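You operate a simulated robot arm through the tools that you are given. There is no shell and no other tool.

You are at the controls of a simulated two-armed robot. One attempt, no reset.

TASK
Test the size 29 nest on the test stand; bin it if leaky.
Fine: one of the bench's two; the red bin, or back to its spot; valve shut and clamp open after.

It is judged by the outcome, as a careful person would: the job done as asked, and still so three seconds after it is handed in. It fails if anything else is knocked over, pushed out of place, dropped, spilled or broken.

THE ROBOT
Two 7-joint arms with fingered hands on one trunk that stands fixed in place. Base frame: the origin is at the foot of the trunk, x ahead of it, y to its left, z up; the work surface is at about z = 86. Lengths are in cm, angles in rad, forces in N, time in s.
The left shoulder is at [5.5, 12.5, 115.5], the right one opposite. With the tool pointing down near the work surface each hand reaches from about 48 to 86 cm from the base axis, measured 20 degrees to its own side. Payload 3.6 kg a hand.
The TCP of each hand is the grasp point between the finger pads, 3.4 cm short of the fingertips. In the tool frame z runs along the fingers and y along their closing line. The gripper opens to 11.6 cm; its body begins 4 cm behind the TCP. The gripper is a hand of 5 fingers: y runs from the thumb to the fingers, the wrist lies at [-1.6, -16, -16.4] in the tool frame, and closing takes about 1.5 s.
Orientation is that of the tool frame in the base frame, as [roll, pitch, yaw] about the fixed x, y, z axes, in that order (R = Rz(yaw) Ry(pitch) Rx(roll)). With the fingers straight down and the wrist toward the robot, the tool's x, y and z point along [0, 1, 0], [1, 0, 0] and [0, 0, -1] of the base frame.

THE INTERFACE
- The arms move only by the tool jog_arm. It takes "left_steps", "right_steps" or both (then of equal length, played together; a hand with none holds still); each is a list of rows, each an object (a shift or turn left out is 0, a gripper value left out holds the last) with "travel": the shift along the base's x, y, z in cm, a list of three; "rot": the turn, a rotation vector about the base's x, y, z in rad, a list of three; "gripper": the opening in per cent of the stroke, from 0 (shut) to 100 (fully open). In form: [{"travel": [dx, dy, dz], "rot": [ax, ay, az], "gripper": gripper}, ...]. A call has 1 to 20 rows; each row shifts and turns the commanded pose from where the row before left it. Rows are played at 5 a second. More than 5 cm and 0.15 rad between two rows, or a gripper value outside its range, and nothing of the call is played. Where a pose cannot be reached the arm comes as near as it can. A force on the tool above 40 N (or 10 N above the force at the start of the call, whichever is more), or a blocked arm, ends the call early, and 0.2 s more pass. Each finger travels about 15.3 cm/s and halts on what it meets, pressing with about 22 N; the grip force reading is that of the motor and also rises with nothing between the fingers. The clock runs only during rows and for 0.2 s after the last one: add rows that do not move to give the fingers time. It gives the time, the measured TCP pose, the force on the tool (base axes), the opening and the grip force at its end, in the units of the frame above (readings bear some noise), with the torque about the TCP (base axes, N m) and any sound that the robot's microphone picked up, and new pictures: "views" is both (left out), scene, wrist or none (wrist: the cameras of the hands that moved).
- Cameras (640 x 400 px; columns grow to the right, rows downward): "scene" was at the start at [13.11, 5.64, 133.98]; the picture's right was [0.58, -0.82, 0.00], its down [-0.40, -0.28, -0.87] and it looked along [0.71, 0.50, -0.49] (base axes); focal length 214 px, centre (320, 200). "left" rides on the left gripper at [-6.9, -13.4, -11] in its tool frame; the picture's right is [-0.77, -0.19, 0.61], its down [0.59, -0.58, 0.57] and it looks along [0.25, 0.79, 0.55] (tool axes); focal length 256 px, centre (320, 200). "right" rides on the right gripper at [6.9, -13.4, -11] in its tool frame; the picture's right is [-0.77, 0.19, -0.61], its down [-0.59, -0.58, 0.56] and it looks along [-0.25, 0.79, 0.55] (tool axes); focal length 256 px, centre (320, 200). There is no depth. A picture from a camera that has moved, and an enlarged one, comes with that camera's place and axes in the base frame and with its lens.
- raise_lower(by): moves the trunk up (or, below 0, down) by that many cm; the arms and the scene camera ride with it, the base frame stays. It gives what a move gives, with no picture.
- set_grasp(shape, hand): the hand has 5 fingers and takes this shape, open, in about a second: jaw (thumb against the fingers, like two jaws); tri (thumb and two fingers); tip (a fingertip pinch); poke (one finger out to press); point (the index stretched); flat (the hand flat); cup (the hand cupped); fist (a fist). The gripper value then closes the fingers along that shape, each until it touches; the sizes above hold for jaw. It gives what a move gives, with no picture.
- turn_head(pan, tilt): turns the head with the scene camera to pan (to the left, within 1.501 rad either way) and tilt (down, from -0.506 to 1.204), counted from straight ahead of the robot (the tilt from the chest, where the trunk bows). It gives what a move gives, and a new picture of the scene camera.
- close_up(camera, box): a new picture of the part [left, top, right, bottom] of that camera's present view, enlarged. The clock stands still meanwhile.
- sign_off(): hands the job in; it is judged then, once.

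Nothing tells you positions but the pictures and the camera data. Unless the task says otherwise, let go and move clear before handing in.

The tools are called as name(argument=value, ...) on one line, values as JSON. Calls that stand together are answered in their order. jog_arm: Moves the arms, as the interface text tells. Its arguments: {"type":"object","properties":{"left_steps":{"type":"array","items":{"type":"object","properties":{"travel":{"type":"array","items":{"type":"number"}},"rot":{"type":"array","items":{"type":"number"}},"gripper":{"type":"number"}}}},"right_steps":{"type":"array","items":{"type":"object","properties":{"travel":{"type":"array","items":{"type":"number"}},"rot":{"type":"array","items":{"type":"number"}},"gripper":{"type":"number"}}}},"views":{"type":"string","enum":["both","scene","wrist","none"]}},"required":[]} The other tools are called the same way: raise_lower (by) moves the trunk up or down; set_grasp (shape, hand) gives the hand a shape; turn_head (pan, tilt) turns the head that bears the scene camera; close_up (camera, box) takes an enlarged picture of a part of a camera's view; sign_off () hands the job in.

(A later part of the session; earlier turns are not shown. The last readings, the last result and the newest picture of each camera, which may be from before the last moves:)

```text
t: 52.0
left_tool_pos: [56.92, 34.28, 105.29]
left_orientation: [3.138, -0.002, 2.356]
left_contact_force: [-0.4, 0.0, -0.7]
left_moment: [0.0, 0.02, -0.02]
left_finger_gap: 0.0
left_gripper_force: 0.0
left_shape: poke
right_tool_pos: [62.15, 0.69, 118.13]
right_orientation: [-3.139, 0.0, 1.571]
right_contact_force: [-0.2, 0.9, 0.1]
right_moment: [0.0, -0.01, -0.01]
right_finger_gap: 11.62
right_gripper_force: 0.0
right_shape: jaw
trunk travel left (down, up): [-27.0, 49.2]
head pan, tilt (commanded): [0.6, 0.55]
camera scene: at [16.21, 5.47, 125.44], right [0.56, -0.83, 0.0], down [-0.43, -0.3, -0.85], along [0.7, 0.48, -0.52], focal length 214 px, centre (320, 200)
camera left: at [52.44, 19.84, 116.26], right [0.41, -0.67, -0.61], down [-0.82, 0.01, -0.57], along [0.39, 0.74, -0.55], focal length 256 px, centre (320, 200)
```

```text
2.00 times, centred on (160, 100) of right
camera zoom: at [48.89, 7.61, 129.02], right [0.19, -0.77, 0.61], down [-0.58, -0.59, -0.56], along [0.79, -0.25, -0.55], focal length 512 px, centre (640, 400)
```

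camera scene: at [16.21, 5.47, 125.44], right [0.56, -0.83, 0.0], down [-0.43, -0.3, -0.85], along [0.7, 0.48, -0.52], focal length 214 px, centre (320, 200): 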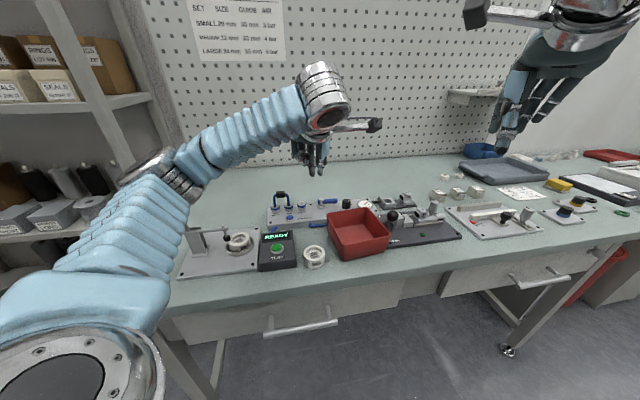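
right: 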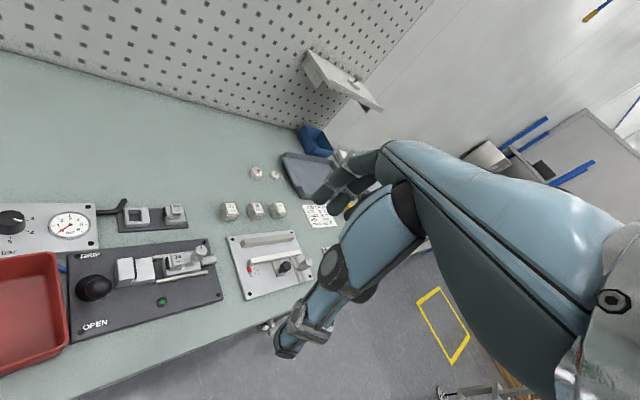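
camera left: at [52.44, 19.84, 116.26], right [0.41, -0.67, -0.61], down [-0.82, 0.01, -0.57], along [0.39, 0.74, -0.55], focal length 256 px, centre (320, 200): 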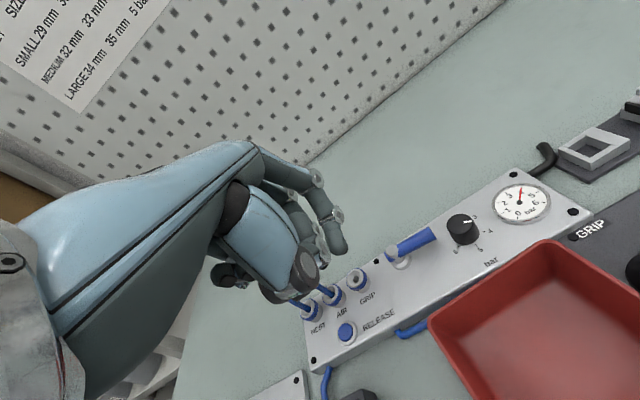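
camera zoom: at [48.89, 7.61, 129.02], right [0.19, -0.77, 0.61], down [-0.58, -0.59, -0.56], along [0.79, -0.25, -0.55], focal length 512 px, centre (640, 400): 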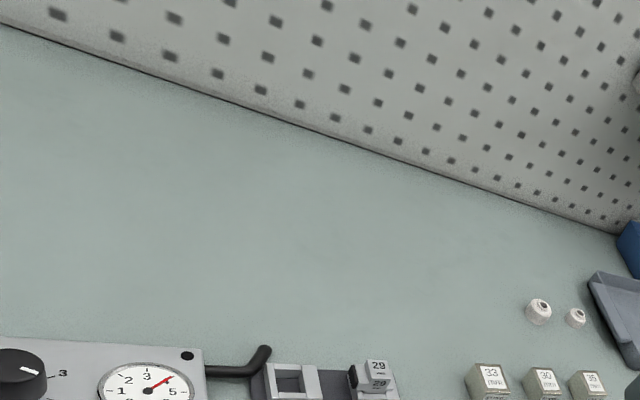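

The two protruding fingertips are level, about 2 cm apart; the index tip is the right-hand one. I'll move over the TEST button (about (41.7, 35.5)) with the wrist turned for comfort.

jog_arm(left_steps=[{"travel": [-3.2, 0.36, 0], "rot": [0, 0, 0.109]}, {"travel": [-3.2, 0.36, -0.6], "rot": [0, 0, 0.109]}, {"travel": [-3.2, 0.36, -1], "rot": [0, 0, 0.109]}, {"travel": [-3.2, 0.36, -1], "rot": [0, 0, 0.109]}, {"travel": [-3.17, 0.36, -1], "rot": [0, 0, 0.109]}, {}], views="both")

close_up(camera="left", box=[260, 180, 500, 400])

close_up(camera="scene", box=[210, 160, 330, 280])

```text
t: 53.4
left_tool_pos: [40.95, 36.14, 101.64]
left_orientation: [3.135, 0.0, 2.901]
left_contact_force: [-0.1, -0.1, 0.0]
left_moment: [0.0, -0.06, -0.02]
left_finger_gap: 0.02
left_gripper_force: 0.1
left_shape: poke
right_tool_pos: [62.18, 0.78, 118.03]
right_orientation: [3.141, -0.002, 1.572]
right_contact_force: [-0.3, 0.3, 0.9]
right_moment: [0.02, 0.03, 0.01]
right_finger_gap: 11.59
right_gripper_force: 0.0
right_shape: jaw
trunk travel left (down, up): [-27.0, 49.2]
head pan, tilt (commanded): [0.6, 0.55]
camera scene: at [16.17, 5.49, 125.45], right [0.56, -0.83, 0.0], down [-0.43, -0.3, -0.85], along [0.7, 0.48, -0.52], focal length 214 px, centre (320, 200)
camera left: at [44.63, 21.4, 112.61], right [0.7, -0.36, -0.61], down [-0.71, -0.42, -0.57], along [-0.05, 0.83, -0.55], focal length 256 px, centre (320, 200)
```

scene: 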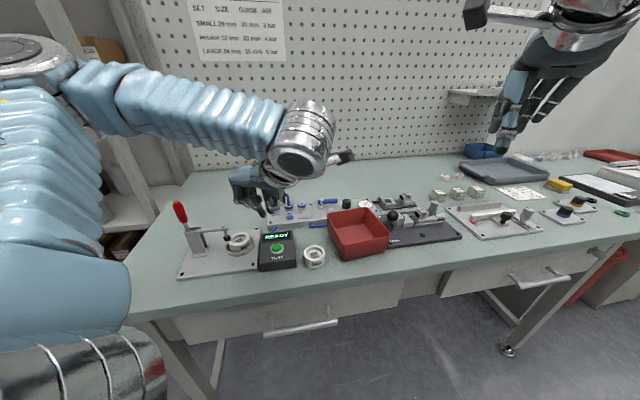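
left: 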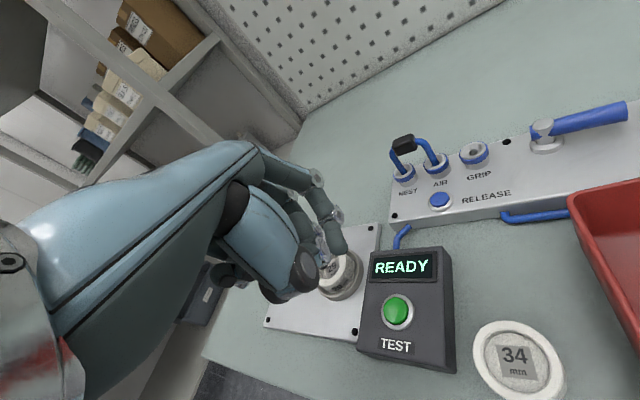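

```text
1.82 times, centred on (380, 290) of left
camera zoom: at [44.63, 21.4, 112.61], right [0.7, -0.36, -0.61], down [-0.71, -0.42, -0.57], along [-0.05, 0.83, -0.55], focal length 465 px, centre (211, 36)
```

zoom: 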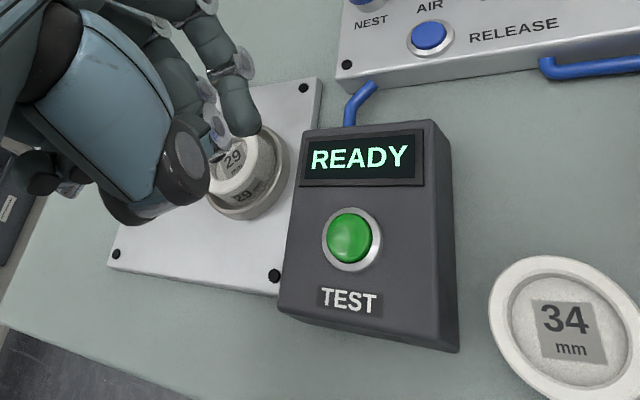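

```text
3.33 times, centred on (270, 220) of scene
camera zoom: at [16.17, 5.49, 125.45], right [0.56, -0.83, 0.0], down [-0.43, -0.3, -0.85], along [0.7, 0.48, -0.52], focal length 715 px, centre (487, 133)
```

zoom: 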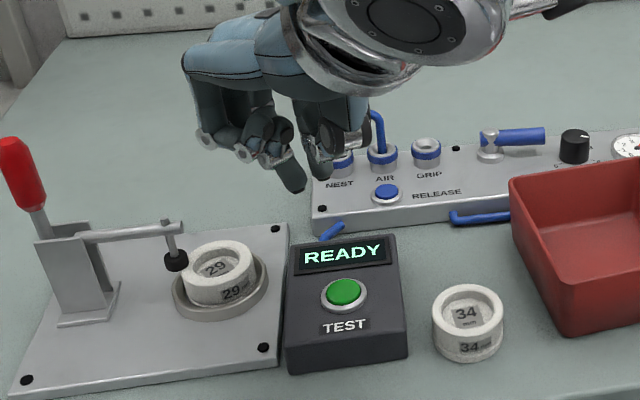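

The handle is still locked upright. Adjusting laterally (−0.35, −0.7) toward the button and descending to about 1 cm above it.

jog_arm(left_steps=[{"travel": [-0.35, -0.69, -2.5]}, {"travel": [0, 0, -2.5]}, {"travel": [0, 0, -2.5]}, {}], views="wrist")

close_up(camera="left", box=[280, 180, 440, 320])

close_up(camera="scene", box=[240, 205, 320, 275])

```text
t: 54.4
left_tool_pos: [40.62, 35.37, 94.27]
left_orientation: [3.135, 0.002, 2.9]
left_contact_force: [0.2, 0.3, 1.3]
left_moment: [0.0, 0.01, 0.02]
left_finger_gap: 0.01
left_gripper_force: 0.0
left_shape: poke
right_tool_pos: [62.12, 0.78, 118.19]
right_orientation: [3.141, -0.001, 1.57]
right_contact_force: [0.7, 0.2, 0.6]
right_moment: [-0.01, 0.01, 0.01]
right_finger_gap: 11.6
right_gripper_force: 0.1
right_shape: jaw
trunk travel left (down, up): [-27.0, 49.2]
head pan, tilt (commanded): [0.6, 0.55]
camera left: at [44.19, 20.7, 105.23], right [0.7, -0.36, -0.61], down [-0.71, -0.42, -0.57], along [-0.05, 0.83, -0.55], focal length 256 px, centre (320, 200)
```

left: 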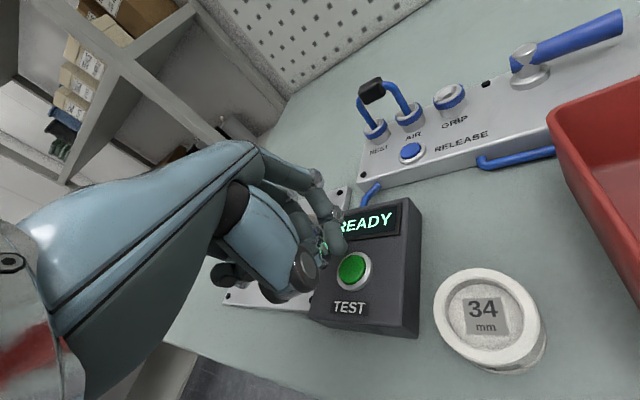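

```text
2.86 times, centred on (360, 250) of left
camera zoom: at [44.19, 20.7, 105.23], right [0.7, -0.36, -0.61], down [-0.71, -0.42, -0.57], along [-0.05, 0.83, -0.55], focal length 731 px, centre (206, 57)
```

zoom: 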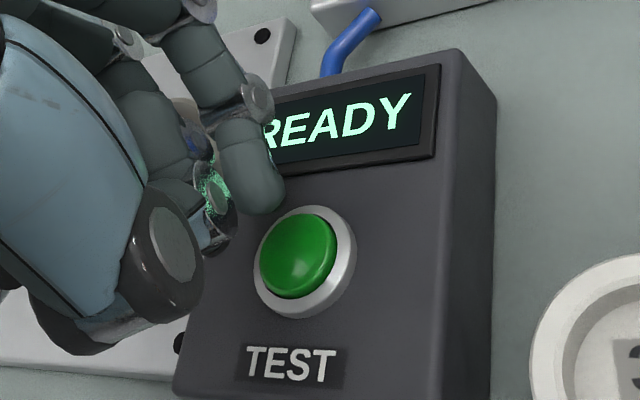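

```text
5.71 times, centred on (280, 240) of scene
camera zoom: at [16.13, 5.45, 125.46], right [0.56, -0.83, 0.0], down [-0.43, -0.3, -0.85], along [0.7, 0.48, -0.52], focal length 1226 px, centre (549, -29)
```

zoom: 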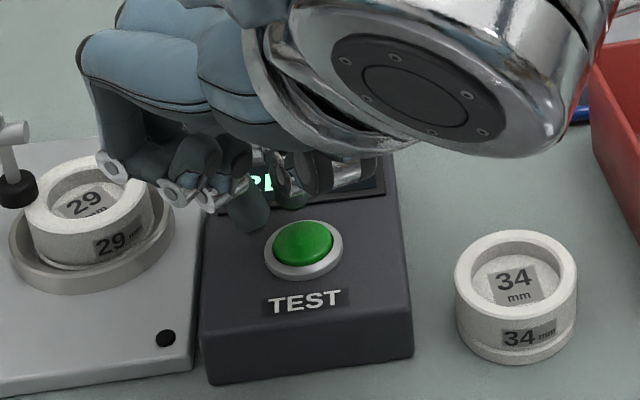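

The index tip is just above the button. Nudging slightly and pressing down in small steps.

jog_arm(left_steps=[{"travel": [-0.2, -0.25, -0.5]}, {"travel": [0, 0, -0.4]}, {"travel": [0, 0, -0.3]}, {}], views="wrist")

close_up(camera="left", box=[280, 160, 440, 300])

close_up(camera="scene", box=[240, 205, 320, 275])

```text
t: 55.4
left_tool_pos: [40.41, 35.13, 93.05]
left_orientation: [3.135, -0.002, 2.902]
left_contact_force: [0.2, 0.8, 2.4]
left_moment: [-0.01, 0.0, -0.01]
left_finger_gap: 0.02
left_gripper_force: 0.0
left_shape: poke
right_tool_pos: [62.03, 0.81, 118.17]
right_orientation: [3.141, -0.001, 1.571]
right_contact_force: [-0.3, -0.4, -0.2]
right_moment: [0.0, 0.0, 0.0]
right_finger_gap: 11.61
right_gripper_force: 0.0
right_shape: jaw
trunk travel left (down, up): [-27.0, 49.2]
head pan, tilt (commanded): [0.6, 0.55]
heard: click
camera left: at [44.0, 20.45, 104.03], right [0.7, -0.36, -0.61], down [-0.71, -0.42, -0.57], along [-0.05, 0.83, -0.55], focal length 256 px, centre (320, 200)
```

left: 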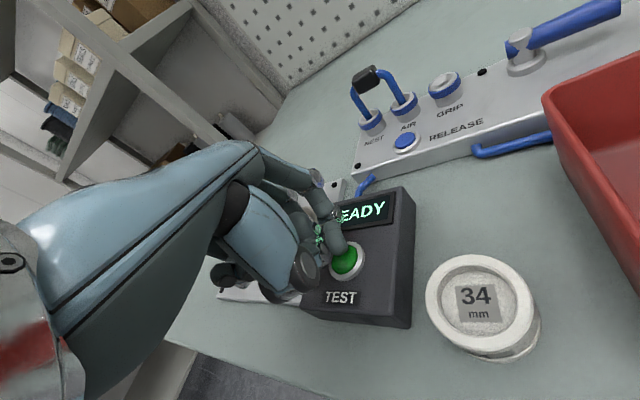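

```text
2.86 times, centred on (360, 230) of left
camera zoom: at [44.0, 20.45, 104.03], right [0.7, -0.36, -0.61], down [-0.71, -0.42, -0.57], along [-0.05, 0.83, -0.55], focal length 731 px, centre (206, 114)
```

zoom: 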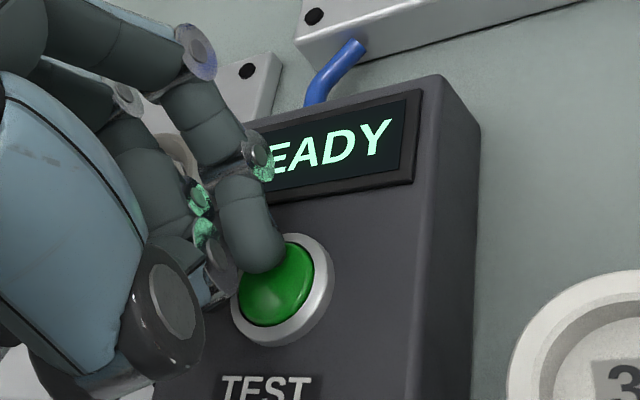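

```text
5.71 times, centred on (280, 240) of scene
camera zoom: at [16.14, 5.46, 125.46], right [0.56, -0.83, 0.0], down [-0.43, -0.3, -0.85], along [0.7, 0.48, -0.52], focal length 1226 px, centre (549, -29)
```

zoom: 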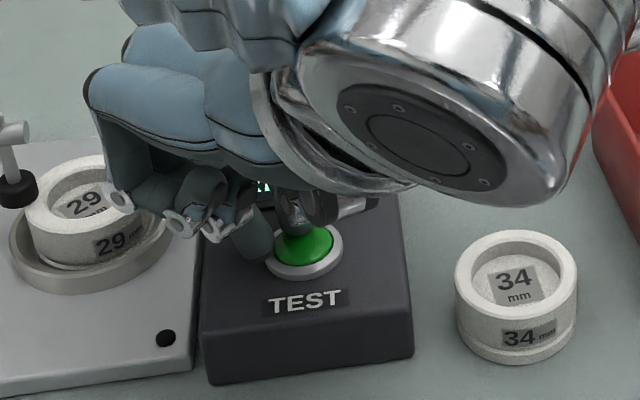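

I heard a click from the button. Lifting off and giving the tester time to show its result.

jog_arm(left_steps=[{"travel": [0, 0, 1.0]}, {"travel": [0, 0, 3.0]}, {"travel": [0, -1.5, 3.0]}, {}, {}], views="both")

close_up(camera="scene", box=[240, 205, 340, 275])

close_up(camera="left", box=[320, 180, 480, 320])

```text
t: 56.6
left_tool_pos: [40.45, 33.67, 100.1]
left_orientation: [3.134, -0.002, 2.899]
left_contact_force: [0.9, -0.2, -0.1]
left_moment: [0.03, -0.01, -0.03]
left_finger_gap: 0.0
left_gripper_force: 0.0
left_shape: poke
right_tool_pos: [62.09, 0.65, 118.1]
right_orientation: [3.141, -0.001, 1.572]
right_contact_force: [-0.7, 0.3, -0.2]
right_moment: [0.02, -0.01, 0.03]
right_finger_gap: 11.61
right_gripper_force: 0.1
right_shape: jaw
trunk travel left (down, up): [-27.0, 49.2]
head pan, tilt (commanded): [0.6, 0.55]
camera scene: at [16.14, 5.44, 125.46], right [0.56, -0.83, 0.0], down [-0.43, -0.3, -0.85], along [0.7, 0.48, -0.52], focal length 214 px, centre (320, 200)
camera left: at [44.0, 18.84, 111.04], right [0.7, -0.36, -0.61], down [-0.71, -0.42, -0.57], along [-0.05, 0.83, -0.55], focal length 256 px, centre (320, 200)
```

scene: 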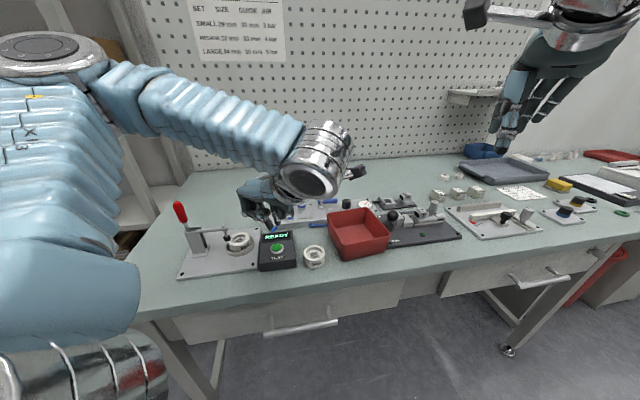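
left: 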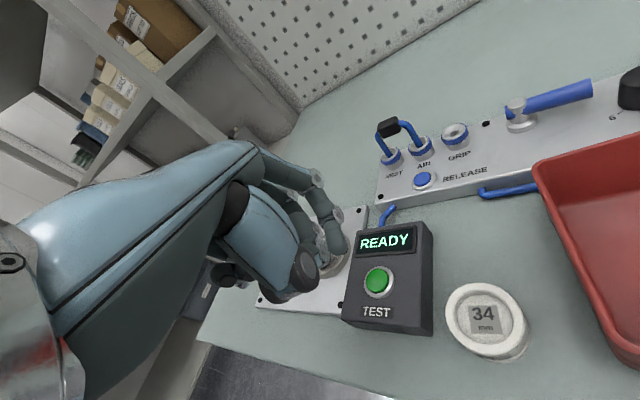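

```text
5.71 times, centred on (290, 240) of scene
camera zoom: at [16.14, 5.44, 125.46], right [0.56, -0.83, 0.0], down [-0.43, -0.3, -0.85], along [0.7, 0.48, -0.52], focal length 1226 px, centre (491, -29)
```

zoom: 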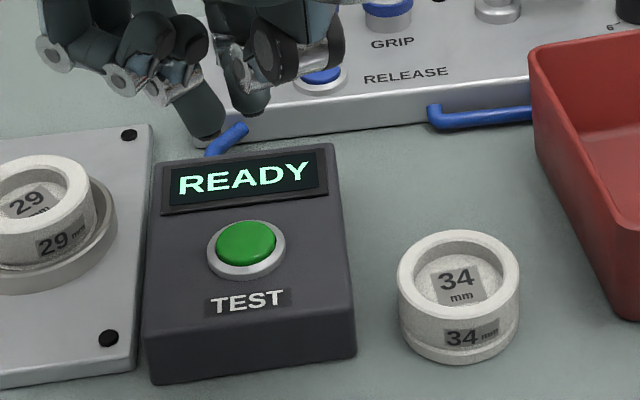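

```text
2.86 times, centred on (400, 250) of left
camera zoom: at [44.0, 18.84, 111.04], right [0.7, -0.36, -0.61], down [-0.71, -0.42, -0.57], along [-0.05, 0.83, -0.55], focal length 731 px, centre (91, 57)
```

zoom: 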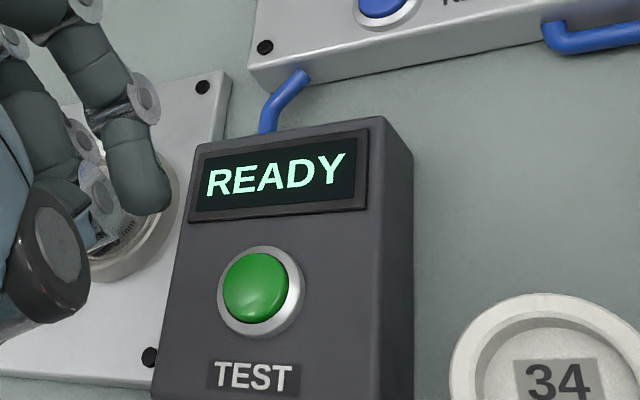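

The display still reads READY about a second later. Waiting a few seconds to see whether a result appears.

jog_arm(left_steps=[{}, {}, {}, {}, {}, {}, {}, {}, {}, {}], views="none")

close_up(camera="scene", box=[170, 190, 400, 290])

close_up(camera="left", box=[320, 80, 640, 320])

close_up(camera="scene", box=[335, 185, 385, 220])

```text
t: 58.8
left_tool_pos: [40.4, 33.64, 100.04]
left_orientation: [3.136, -0.001, 2.9]
left_contact_force: [0.0, -0.1, 0.0]
left_moment: [0.0, 0.01, 0.03]
left_finger_gap: 0.02
left_gripper_force: 0.0
left_shape: poke
right_tool_pos: [62.1, 0.7, 118.2]
right_orientation: [-3.141, 0.001, 1.573]
right_contact_force: [0.3, 0.7, -0.2]
right_moment: [0.01, -0.01, 0.01]
right_finger_gap: 11.6
right_gripper_force: 0.1
right_shape: jaw
trunk travel left (down, up): [-27.0, 49.2]
head pan, tilt (commanded): [0.6, 0.55]
```

```text
2.78 times, centred on (285, 240) of scene
camera zoom: at [16.15, 5.47, 125.46], right [0.56, -0.83, 0.0], down [-0.43, -0.3, -0.85], along [0.7, 0.48, -0.52], focal length 597 px, centre (417, 89)
```

zoom: 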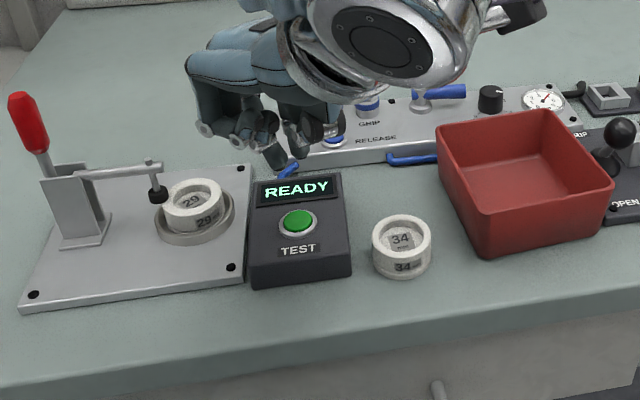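

```text
1.67 times, centred on (480, 200) of left
camera zoom: at [44.01, 18.87, 111.02], right [0.7, -0.36, -0.61], down [-0.71, -0.42, -0.57], along [-0.05, 0.83, -0.55], focal length 427 px, centre (53, 200)
```

zoom: 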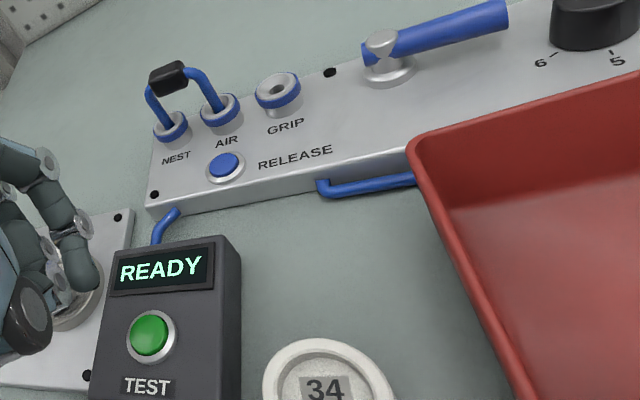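

```text
11.43 times, centred on (360, 202) of scene
camera zoom: at [16.15, 5.47, 125.46], right [0.56, -0.83, 0.0], down [-0.43, -0.3, -0.85], along [0.7, 0.48, -0.52], focal length 2451 px, centre (-137, 171)
```

zoom: 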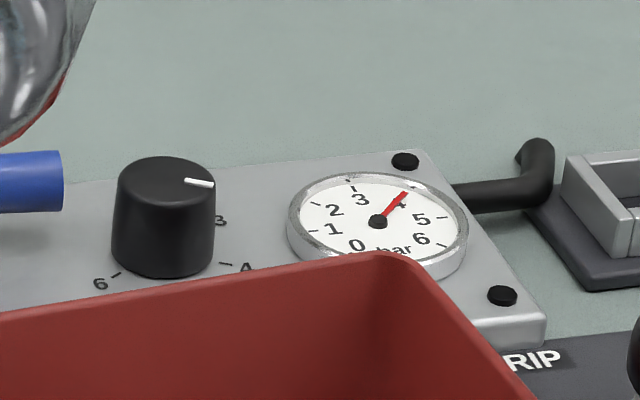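

Still READY; perhaps the press wasn't deep or long enough. I'll press again, deeper and holding it, and look while it is held.

jog_arm(left_steps=[{"travel": [-0.1, 1.45, -3.0]}, {"travel": [0, 0, -3.0]}, {"travel": [0, 0, -1.0]}, {"travel": [0, 0, -0.25]}, {"travel": [0, 0, -0.2]}, {}, {}], views="wrist")

close_up(camera="left", box=[280, 160, 440, 300])

close_up(camera="scene", box=[240, 205, 320, 275])

```text
t: 60.4
left_tool_pos: [40.3, 35.12, 92.59]
left_orientation: [3.132, 0.001, 2.903]
left_contact_force: [2.7, 2.7, 11.8]
left_moment: [0.06, -0.12, 0.03]
left_finger_gap: 0.0
left_gripper_force: 0.0
left_shape: poke
right_tool_pos: [62.15, 0.69, 118.29]
right_orientation: [3.141, 0.0, 1.569]
right_contact_force: [0.5, -0.9, -0.7]
right_moment: [-0.01, 0.0, -0.01]
right_finger_gap: 11.59
right_gripper_force: 0.1
right_shape: jaw
trunk travel left (down, up): [-27.0, 49.2]
head pan, tilt (commanded): [0.6, 0.55]
heard: click
camera left: at [43.87, 20.34, 103.64], right [0.7, -0.36, -0.61], down [-0.71, -0.42, -0.57], along [-0.05, 0.84, -0.55], focal length 256 px, centre (320, 200)
```

left: 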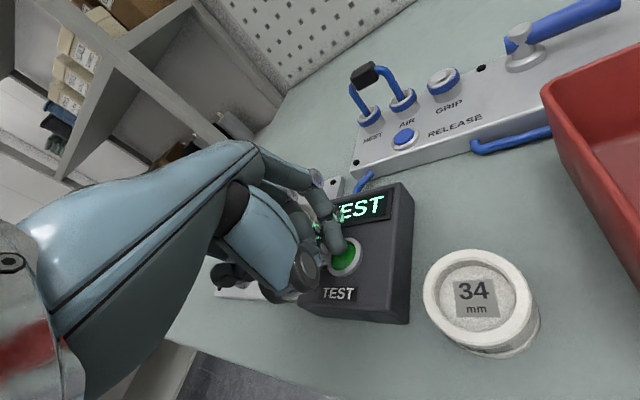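

```text
2.86 times, centred on (360, 230) of left
camera zoom: at [43.87, 20.34, 103.64], right [0.7, -0.36, -0.61], down [-0.71, -0.42, -0.57], along [-0.05, 0.84, -0.55], focal length 731 px, centre (206, 114)
```

zoom: 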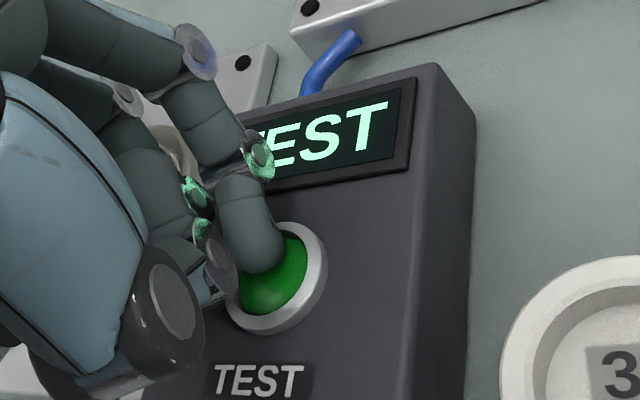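

```text
5.71 times, centred on (280, 240) of scene
camera zoom: at [16.1, 5.43, 125.47], right [0.57, -0.82, 0.0], down [-0.43, -0.3, -0.85], along [0.7, 0.48, -0.52], focal length 1226 px, centre (549, -29)
```

zoom: 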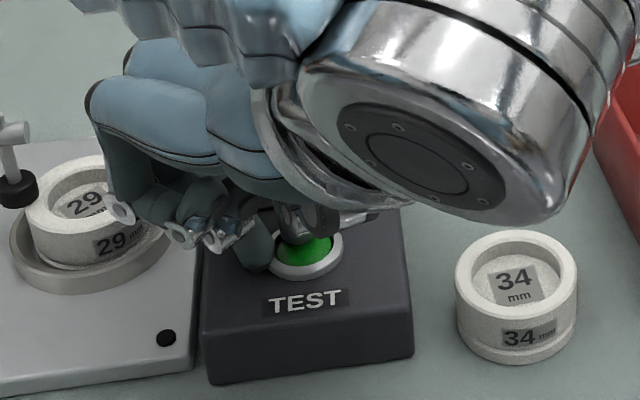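

The display now shows TEST, so the test is running. Lifting off the button and waiting for the result.

jog_arm(left_steps=[{"travel": [0, 0, 0.6]}, {"travel": [0, 0, 2.0]}, {"travel": [0, -0.5, 3.0]}, {"travel": [0, -1, 2.0]}, {}], views="none")

close_up(camera="scene", box=[170, 190, 400, 290])

close_up(camera="left", box=[320, 180, 480, 320])

close_up(camera="scene", box=[335, 185, 385, 220])

```text
t: 61.6
left_tool_pos: [40.34, 33.61, 100.26]
left_orientation: [3.134, -0.002, 2.899]
left_contact_force: [0.0, -0.1, 0.0]
left_moment: [-0.01, -0.05, 0.0]
left_finger_gap: 0.0
left_gripper_force: 0.1
left_shape: poke
right_tool_pos: [62.22, 0.81, 118.15]
right_orientation: [3.141, -0.001, 1.572]
right_contact_force: [-0.5, -0.4, -0.1]
right_moment: [-0.02, -0.03, -0.03]
right_finger_gap: 11.61
right_gripper_force: 0.0
right_shape: jaw
trunk travel left (down, up): [-27.0, 49.2]
head pan, tilt (commanded): [0.6, 0.55]
```

```text
2.78 times, centred on (285, 240) of scene
camera zoom: at [16.16, 5.5, 125.45], right [0.56, -0.83, 0.0], down [-0.43, -0.3, -0.85], along [0.7, 0.48, -0.52], focal length 597 px, centre (417, 89)
```

zoom: 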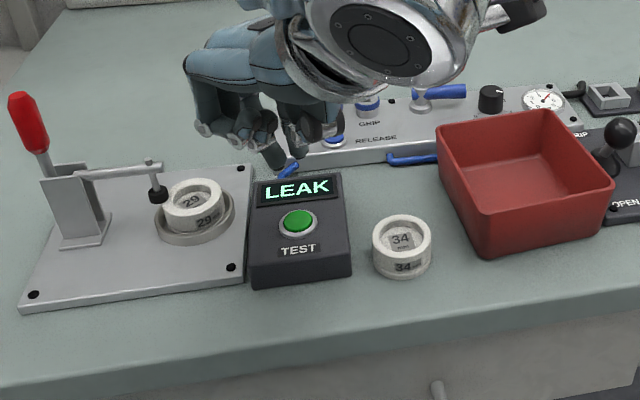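

```text
2.86 times, centred on (400, 250) of left
camera zoom: at [43.9, 18.87, 111.13], right [0.7, -0.36, -0.61], down [-0.71, -0.42, -0.57], along [-0.05, 0.83, -0.55], focal length 731 px, centre (91, 57)
```

zoom: 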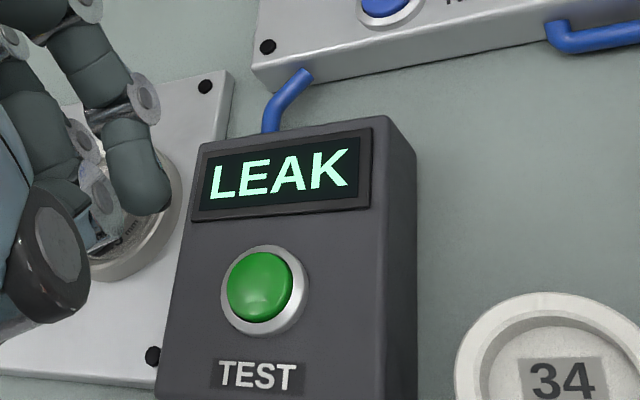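

```text
11.43 times, centred on (360, 202) of scene
camera zoom: at [16.16, 5.5, 125.45], right [0.56, -0.83, 0.0], down [-0.43, -0.3, -0.85], along [0.7, 0.48, -0.52], focal length 2451 px, centre (-137, 171)
```

zoom: 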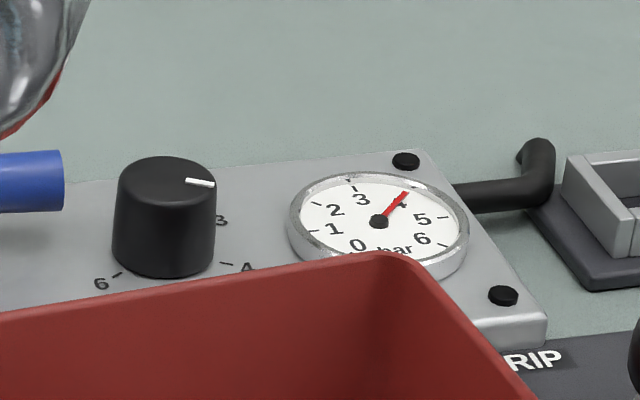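

The result is LEAK, so nest 29 goes in the red bin. First I'll shut the valve: move the hand behind the lever (far side), staying high over everything.

jog_arm(left_steps=[{"travel": [2.0, 0.2, 3.5], "rot": [0, 0, -0.07]}, {"travel": [4.1, 0.43, 1.0], "rot": [0, 0, -0.08]}, {"travel": [4.1, 0.43, 0], "rot": [0, 0, -0.08]}, {"travel": [4.1, 0.43, 0], "rot": [0, 0, -0.08]}, {"travel": [4.1, 0.43, 0], "rot": [0, 0, -0.08]}, {"travel": [4.1, 0.43, 0], "rot": [0, 0, -0.08]}, {"travel": [4.1, 0.43, 0], "rot": [0, 0, -0.075]}, {}], views="both")

close_up(camera="left", box=[240, 140, 520, 360])

close_up(camera="scene", box=[280, 120, 400, 230])

```text
t: 63.4
left_tool_pos: [67.35, 36.42, 104.64]
left_orientation: [3.136, -0.003, 2.355]
left_contact_force: [0.0, -0.3, 0.0]
left_moment: [0.0, -0.03, 0.03]
left_finger_gap: 0.0
left_gripper_force: 0.0
left_shape: poke
right_tool_pos: [62.45, 0.88, 118.12]
right_orientation: [-3.138, 0.002, 1.571]
right_contact_force: [-0.2, 0.7, 0.0]
right_moment: [0.02, 0.01, -0.02]
right_finger_gap: 11.6
right_gripper_force: 0.1
right_shape: jaw
trunk travel left (down, up): [-27.0, 49.2]
head pan, tilt (commanded): [0.6, 0.55]
camera scene: at [16.88, 5.49, 125.44], right [0.56, -0.83, 0.0], down [-0.44, -0.3, -0.85], along [0.7, 0.48, -0.53], focal length 214 px, centre (320, 200)
camera left: at [62.83, 22.01, 115.65], right [0.41, -0.67, -0.61], down [-0.82, 0.01, -0.57], along [0.39, 0.74, -0.55], focal length 256 px, centre (320, 200)
```

scene: 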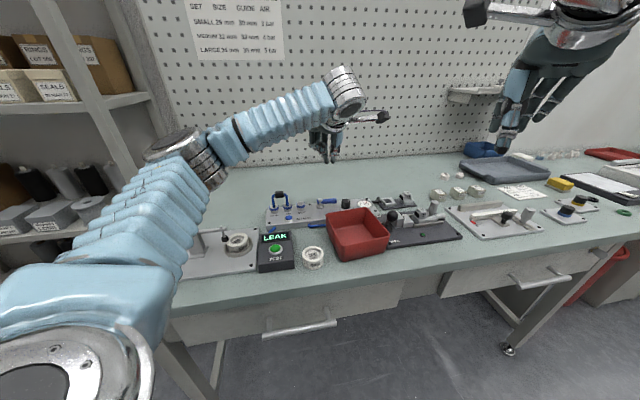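
left: 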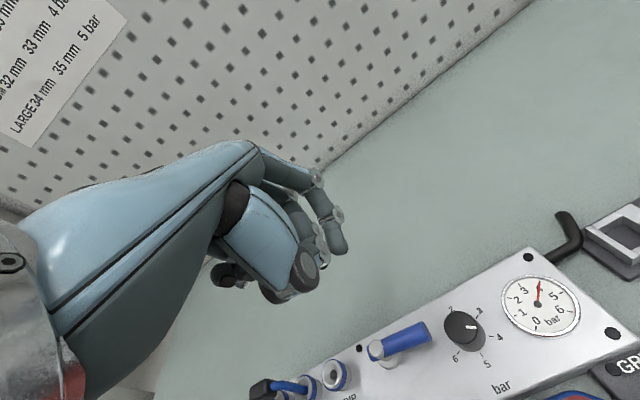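

```text
1.82 times, centred on (380, 250) of left
camera zoom: at [62.83, 22.01, 115.65], right [0.41, -0.67, -0.61], down [-0.82, 0.01, -0.57], along [0.39, 0.74, -0.55], focal length 465 px, centre (211, 109)
```

zoom: 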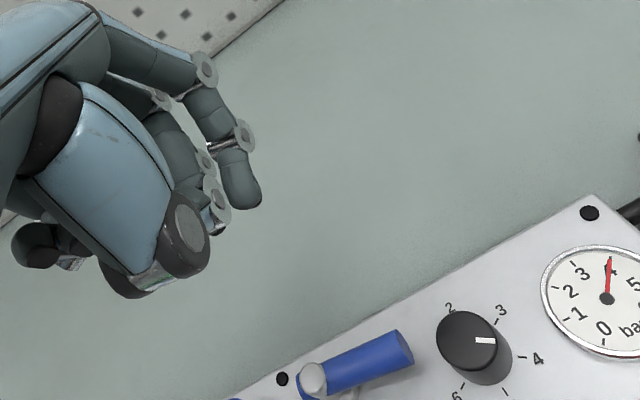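

```text
3.64 times, centred on (340, 175) of scene
camera zoom: at [16.88, 5.49, 125.44], right [0.56, -0.83, 0.0], down [-0.44, -0.3, -0.85], along [0.7, 0.48, -0.53], focal length 780 px, centre (247, 291)
```

zoom: 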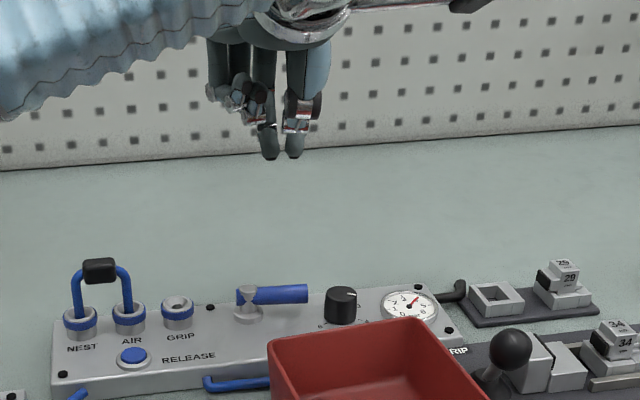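

Both cameras agree on the lever: post at about (62.6, 36.5), end at (66.0, 32.9). My fingertips are about 1.4 cm behind it; lowering behind the lever.

jog_arm(left_steps=[{"travel": [0, 0, -4.0]}, {"travel": [0, 0, -4.0]}, {"travel": [0, 0, -2.5]}, {}], views="wrist")

close_up(camera="left", box=[260, 160, 480, 340])

close_up(camera="scene", box=[290, 150, 380, 230])

```text
t: 64.4
left_tool_pos: [66.99, 36.41, 94.13]
left_orientation: [3.136, -0.002, 2.355]
left_contact_force: [0.0, 0.6, 0.3]
left_moment: [0.01, 0.01, -0.02]
left_finger_gap: 0.04
left_gripper_force: 0.1
left_shape: poke
right_tool_pos: [62.26, 0.81, 118.09]
right_orientation: [-3.138, 0.0, 1.569]
right_contact_force: [0.0, -0.4, 0.5]
right_moment: [-0.01, 0.01, 0.01]
right_finger_gap: 11.6
right_gripper_force: 0.1
right_shape: jaw
trunk travel left (down, up): [-27.0, 49.2]
head pan, tilt (commanded): [0.6, 0.55]
camera left: at [62.45, 22.01, 105.09], right [0.41, -0.67, -0.61], down [-0.82, 0.01, -0.57], along [0.39, 0.74, -0.55], focal length 256 px, centre (320, 200)
```

left: 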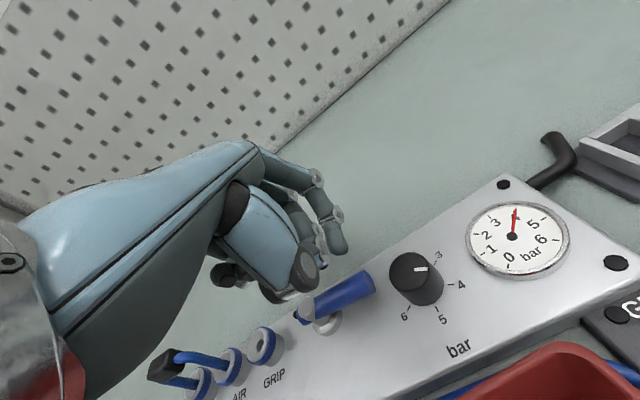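

```text
2.22 times, centred on (370, 250) of left
camera zoom: at [62.45, 22.01, 105.09], right [0.41, -0.67, -0.61], down [-0.82, 0.01, -0.57], along [0.39, 0.74, -0.55], focal length 569 px, centre (209, 89)
```

zoom: 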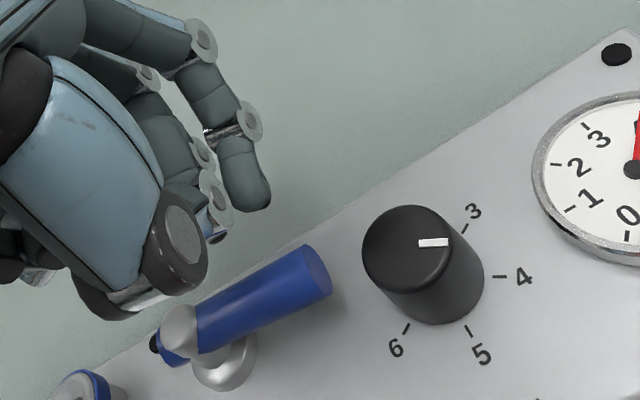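

```text
5.00 times, centred on (335, 190) of scene
camera zoom: at [16.27, 5.48, 125.45], right [0.56, -0.83, 0.0], down [-0.43, -0.3, -0.85], along [0.7, 0.48, -0.52], focal length 1072 px, centre (245, 250)
```

zoom: 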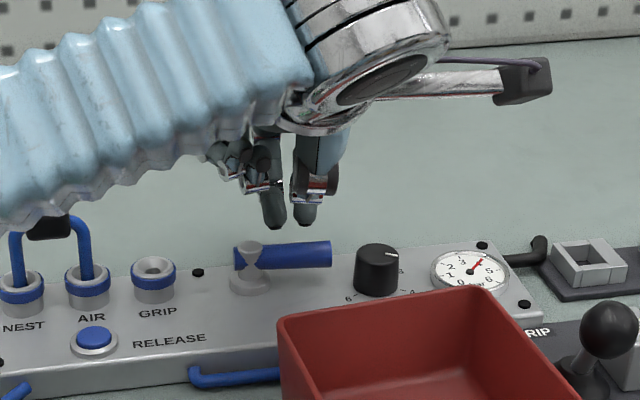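

Tips are just behind the lever. Lowering the last bit and beginning to push the lever back toward the front.

jog_arm(left_steps=[{"travel": [0, 0, -1.3]}, {"travel": [-0.636, -0.778, 0]}, {"travel": [-0.25, -0.6, 0]}, {"travel": [-0.25, -0.6, 0]}, {}], views="wrist")

close_up(camera="left", box=[260, 160, 480, 340])

close_up(camera="scene", box=[290, 150, 380, 230])

```text
t: 65.6
left_tool_pos: [65.85, 34.4, 93.0]
left_orientation: [3.133, 0.0, 2.357]
left_contact_force: [1.3, 2.0, -0.3]
left_moment: [0.02, 0.0, -0.02]
left_finger_gap: 0.01
left_gripper_force: 0.2
left_shape: poke
right_tool_pos: [62.18, 0.74, 118.07]
right_orientation: [-3.141, -0.001, 1.571]
right_contact_force: [-0.2, -0.5, 0.3]
right_moment: [0.01, 0.02, -0.02]
right_finger_gap: 11.57
right_gripper_force: 0.1
right_shape: jaw
trunk travel left (down, up): [-27.0, 49.2]
head pan, tilt (commanded): [0.6, 0.55]
camera left: at [61.22, 20.08, 103.84], right [0.41, -0.67, -0.61], down [-0.82, 0.01, -0.57], along [0.39, 0.74, -0.55], focal length 256 px, centre (320, 200)
```

left: 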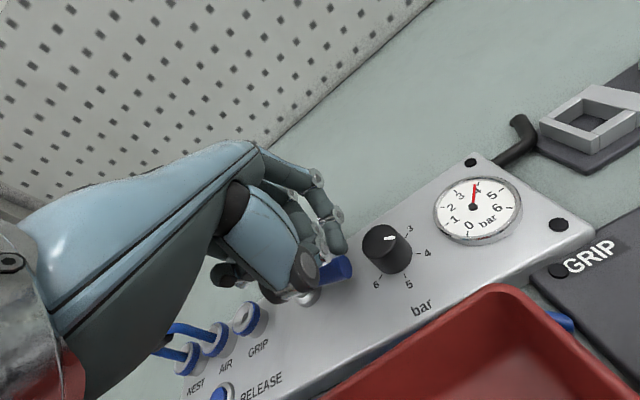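

```text
2.22 times, centred on (370, 250) of left
camera zoom: at [61.22, 20.08, 103.84], right [0.41, -0.67, -0.61], down [-0.82, 0.01, -0.57], along [0.39, 0.74, -0.55], focal length 569 px, centre (209, 89)
```

zoom: 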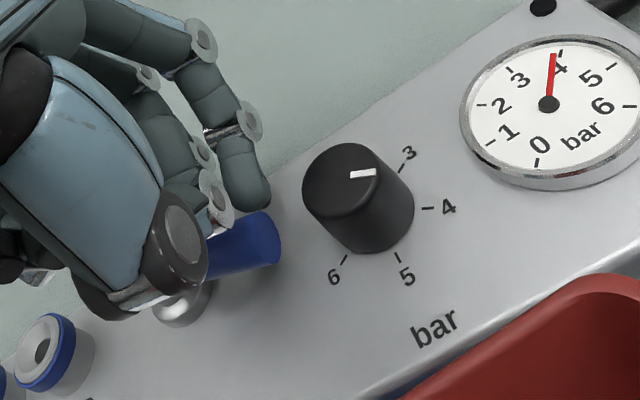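

```text
5.00 times, centred on (335, 190) of scene
camera zoom: at [16.18, 5.53, 125.45], right [0.57, -0.82, 0.0], down [-0.43, -0.3, -0.85], along [0.7, 0.48, -0.52], focal length 1072 px, centre (245, 250)
```

zoom: 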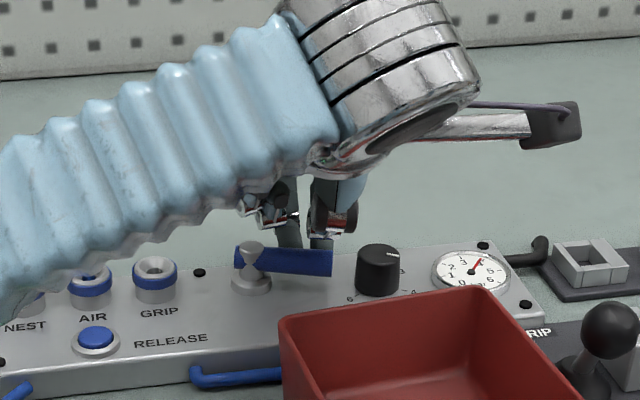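

The lever has begun to turn (about 2 N). Continuing the sweep toward the front.

jog_arm(left_steps=[{"travel": [-0.495, -0.495, 0]}, {"travel": [-0.566, -0.424, 0]}, {"travel": [-0.7, -0.3, 0]}, {}], views="wrist")

close_up(camera="left", box=[260, 160, 480, 340])

close_up(camera="scene", box=[290, 150, 380, 230])

```text
t: 66.6
left_tool_pos: [64.14, 33.14, 92.81]
left_orientation: [3.136, -0.003, 2.358]
left_contact_force: [1.6, 0.4, -1.1]
left_moment: [-0.03, -0.07, -0.01]
left_finger_gap: 0.01
left_gripper_force: 0.0
left_shape: poke
right_tool_pos: [62.25, 0.71, 118.17]
right_orientation: [-3.139, 0.001, 1.571]
right_contact_force: [-0.4, 1.1, 0.8]
right_moment: [-0.02, -0.02, 0.02]
right_finger_gap: 11.61
right_gripper_force: 0.1
right_shape: jaw
trunk travel left (down, up): [-27.0, 49.2]
head pan, tilt (commanded): [0.6, 0.55]
camera left: at [59.62, 18.78, 103.82], right [0.41, -0.67, -0.61], down [-0.82, 0.01, -0.57], along [0.39, 0.74, -0.55], focal length 256 px, centre (320, 200)
```

left: 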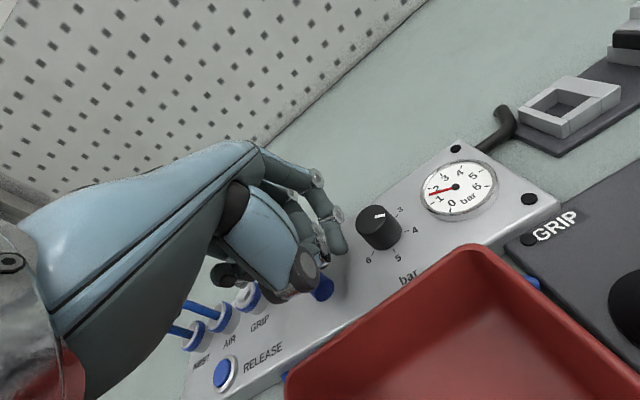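

```text
2.22 times, centred on (370, 250) of left
camera zoom: at [59.62, 18.78, 103.82], right [0.41, -0.67, -0.61], down [-0.82, 0.01, -0.57], along [0.39, 0.74, -0.55], focal length 569 px, centre (209, 89)
```

zoom: 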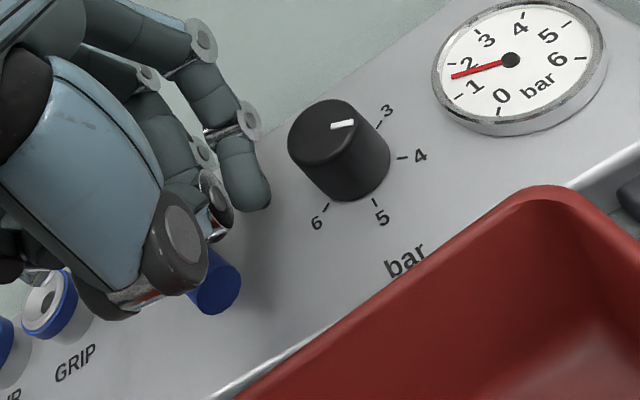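

```text
5.00 times, centred on (335, 190) of scene
camera zoom: at [16.74, 5.49, 125.44], right [0.56, -0.83, 0.0], down [-0.44, -0.3, -0.85], along [0.7, 0.48, -0.53], focal length 1072 px, centre (245, 250)
```

zoom: 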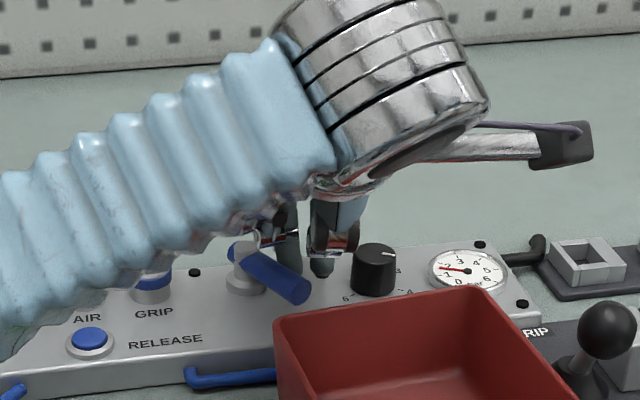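

The lever is about halfway back and the gauge has dropped to about 1.7 bar. Continuing to fully shut.

jog_arm(left_steps=[{"travel": [-0.495, 0.0, 0]}, {"travel": [-0.495, 0.1, 0]}, {"travel": [-0.35, 0.2, 0]}, {}], views="wrist")

close_up(camera="left", box=[260, 160, 520, 340])

close_up(camera="scene", box=[290, 150, 380, 230])

```text
t: 67.6
left_tool_pos: [63.0, 33.46, 92.77]
left_orientation: [3.137, -0.005, 2.355]
left_contact_force: [2.9, -2.2, -1.5]
left_moment: [-0.05, -0.08, -0.05]
left_finger_gap: 0.03
left_gripper_force: 0.1
left_shape: poke
right_tool_pos: [62.47, 0.63, 118.16]
right_orientation: [-3.139, -0.001, 1.572]
right_contact_force: [-0.3, -0.7, 0.2]
right_moment: [-0.04, -0.04, 0.0]
right_finger_gap: 11.58
right_gripper_force: 0.0
right_shape: jaw
trunk travel left (down, up): [-27.0, 49.2]
head pan, tilt (commanded): [0.6, 0.55]
camera left: at [58.39, 19.0, 103.82], right [0.41, -0.67, -0.61], down [-0.82, 0.01, -0.57], along [0.39, 0.74, -0.55], focal length 256 px, centre (320, 200)
```

left: 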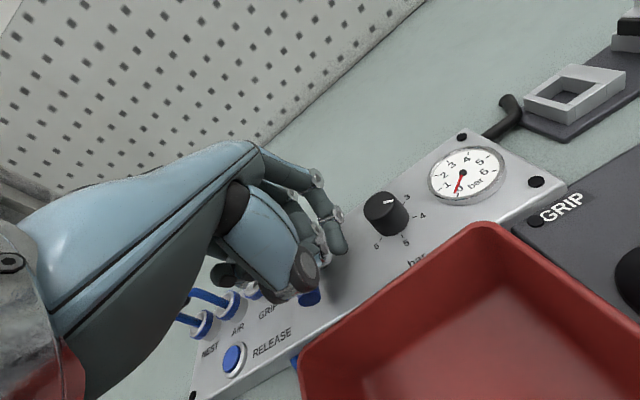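

```text
2.22 times, centred on (390, 250) of left
camera zoom: at [58.39, 19.0, 103.82], right [0.41, -0.67, -0.61], down [-0.82, 0.01, -0.57], along [0.39, 0.74, -0.55], focal length 569 px, centre (164, 89)
```

zoom: 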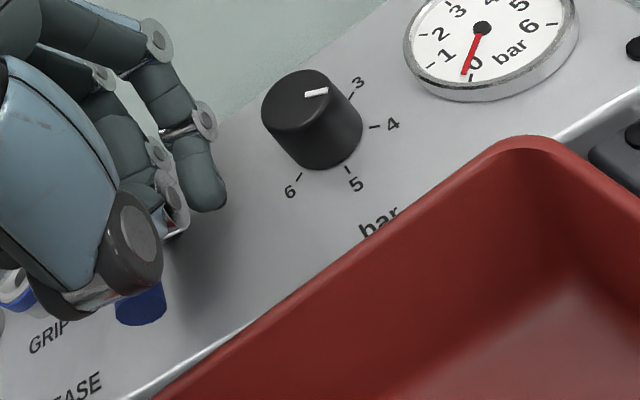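

```text
5.00 times, centred on (335, 190) of scene
camera zoom: at [17.94, 5.45, 125.42], right [0.56, -0.83, -0.01], down [-0.44, -0.3, -0.85], along [0.7, 0.48, -0.53], focal length 1072 px, centre (245, 250)
```

zoom: 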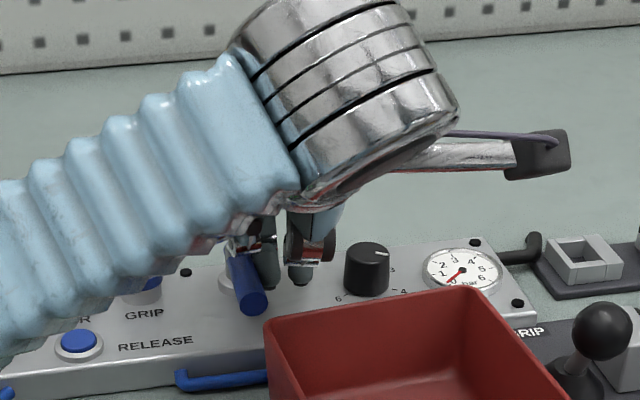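

The lever is nearly shut, but my head camera has shifted forward a little, so I'll look at the whole arm to be sure nothing else is touching.

close_up(camera="scene", box=[0, 0, 640, 400])

close_up(camera="scene", box=[100, 130, 300, 290])

close_up(camera="right", box=[0, 0, 640, 400])

```text
1.00 times, centred on (320, 200) of scene (not enlarged: the box is as wide or as high as the picture)
camera zoom: at [17.94, 5.45, 125.42], right [0.56, -0.83, -0.01], down [-0.44, -0.3, -0.85], along [0.7, 0.48, -0.53], focal length 214 px, centre (320, 200)
```

zoom: 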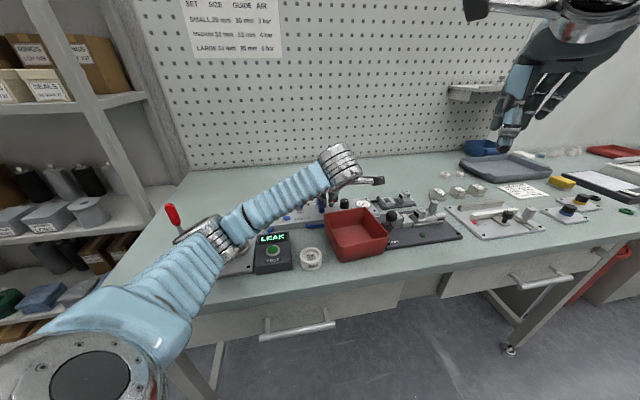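

```text
2.50 times, centred on (200, 210) of scene
camera zoom: at [17.94, 5.45, 125.42], right [0.56, -0.83, -0.01], down [-0.44, -0.3, -0.85], along [0.7, 0.48, -0.53], focal length 536 px, centre (620, 175)
```

zoom: 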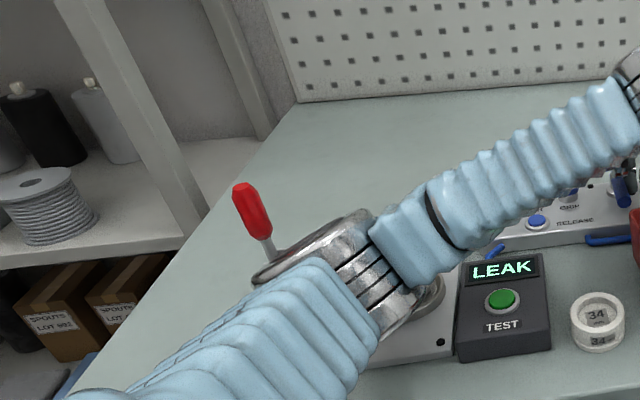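

```text
1.00 times, centred on (320, 200) of right (not enlarged: the box is as wide or as high as the picture)
camera zoom: at [49.16, 7.58, 129.09], right [0.19, -0.77, 0.61], down [-0.58, -0.59, -0.56], along [0.79, -0.25, -0.56], focal length 256 px, centre (320, 200)
```

zoom: 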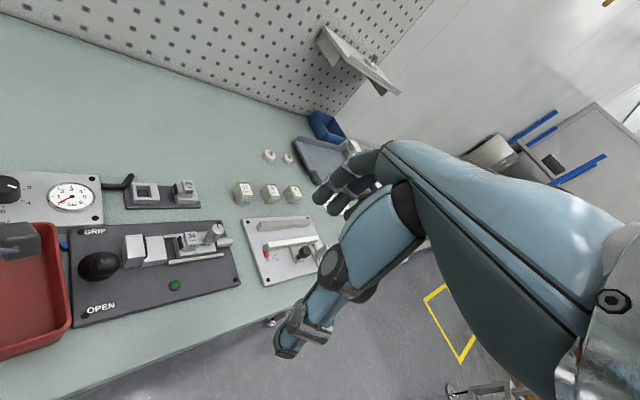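

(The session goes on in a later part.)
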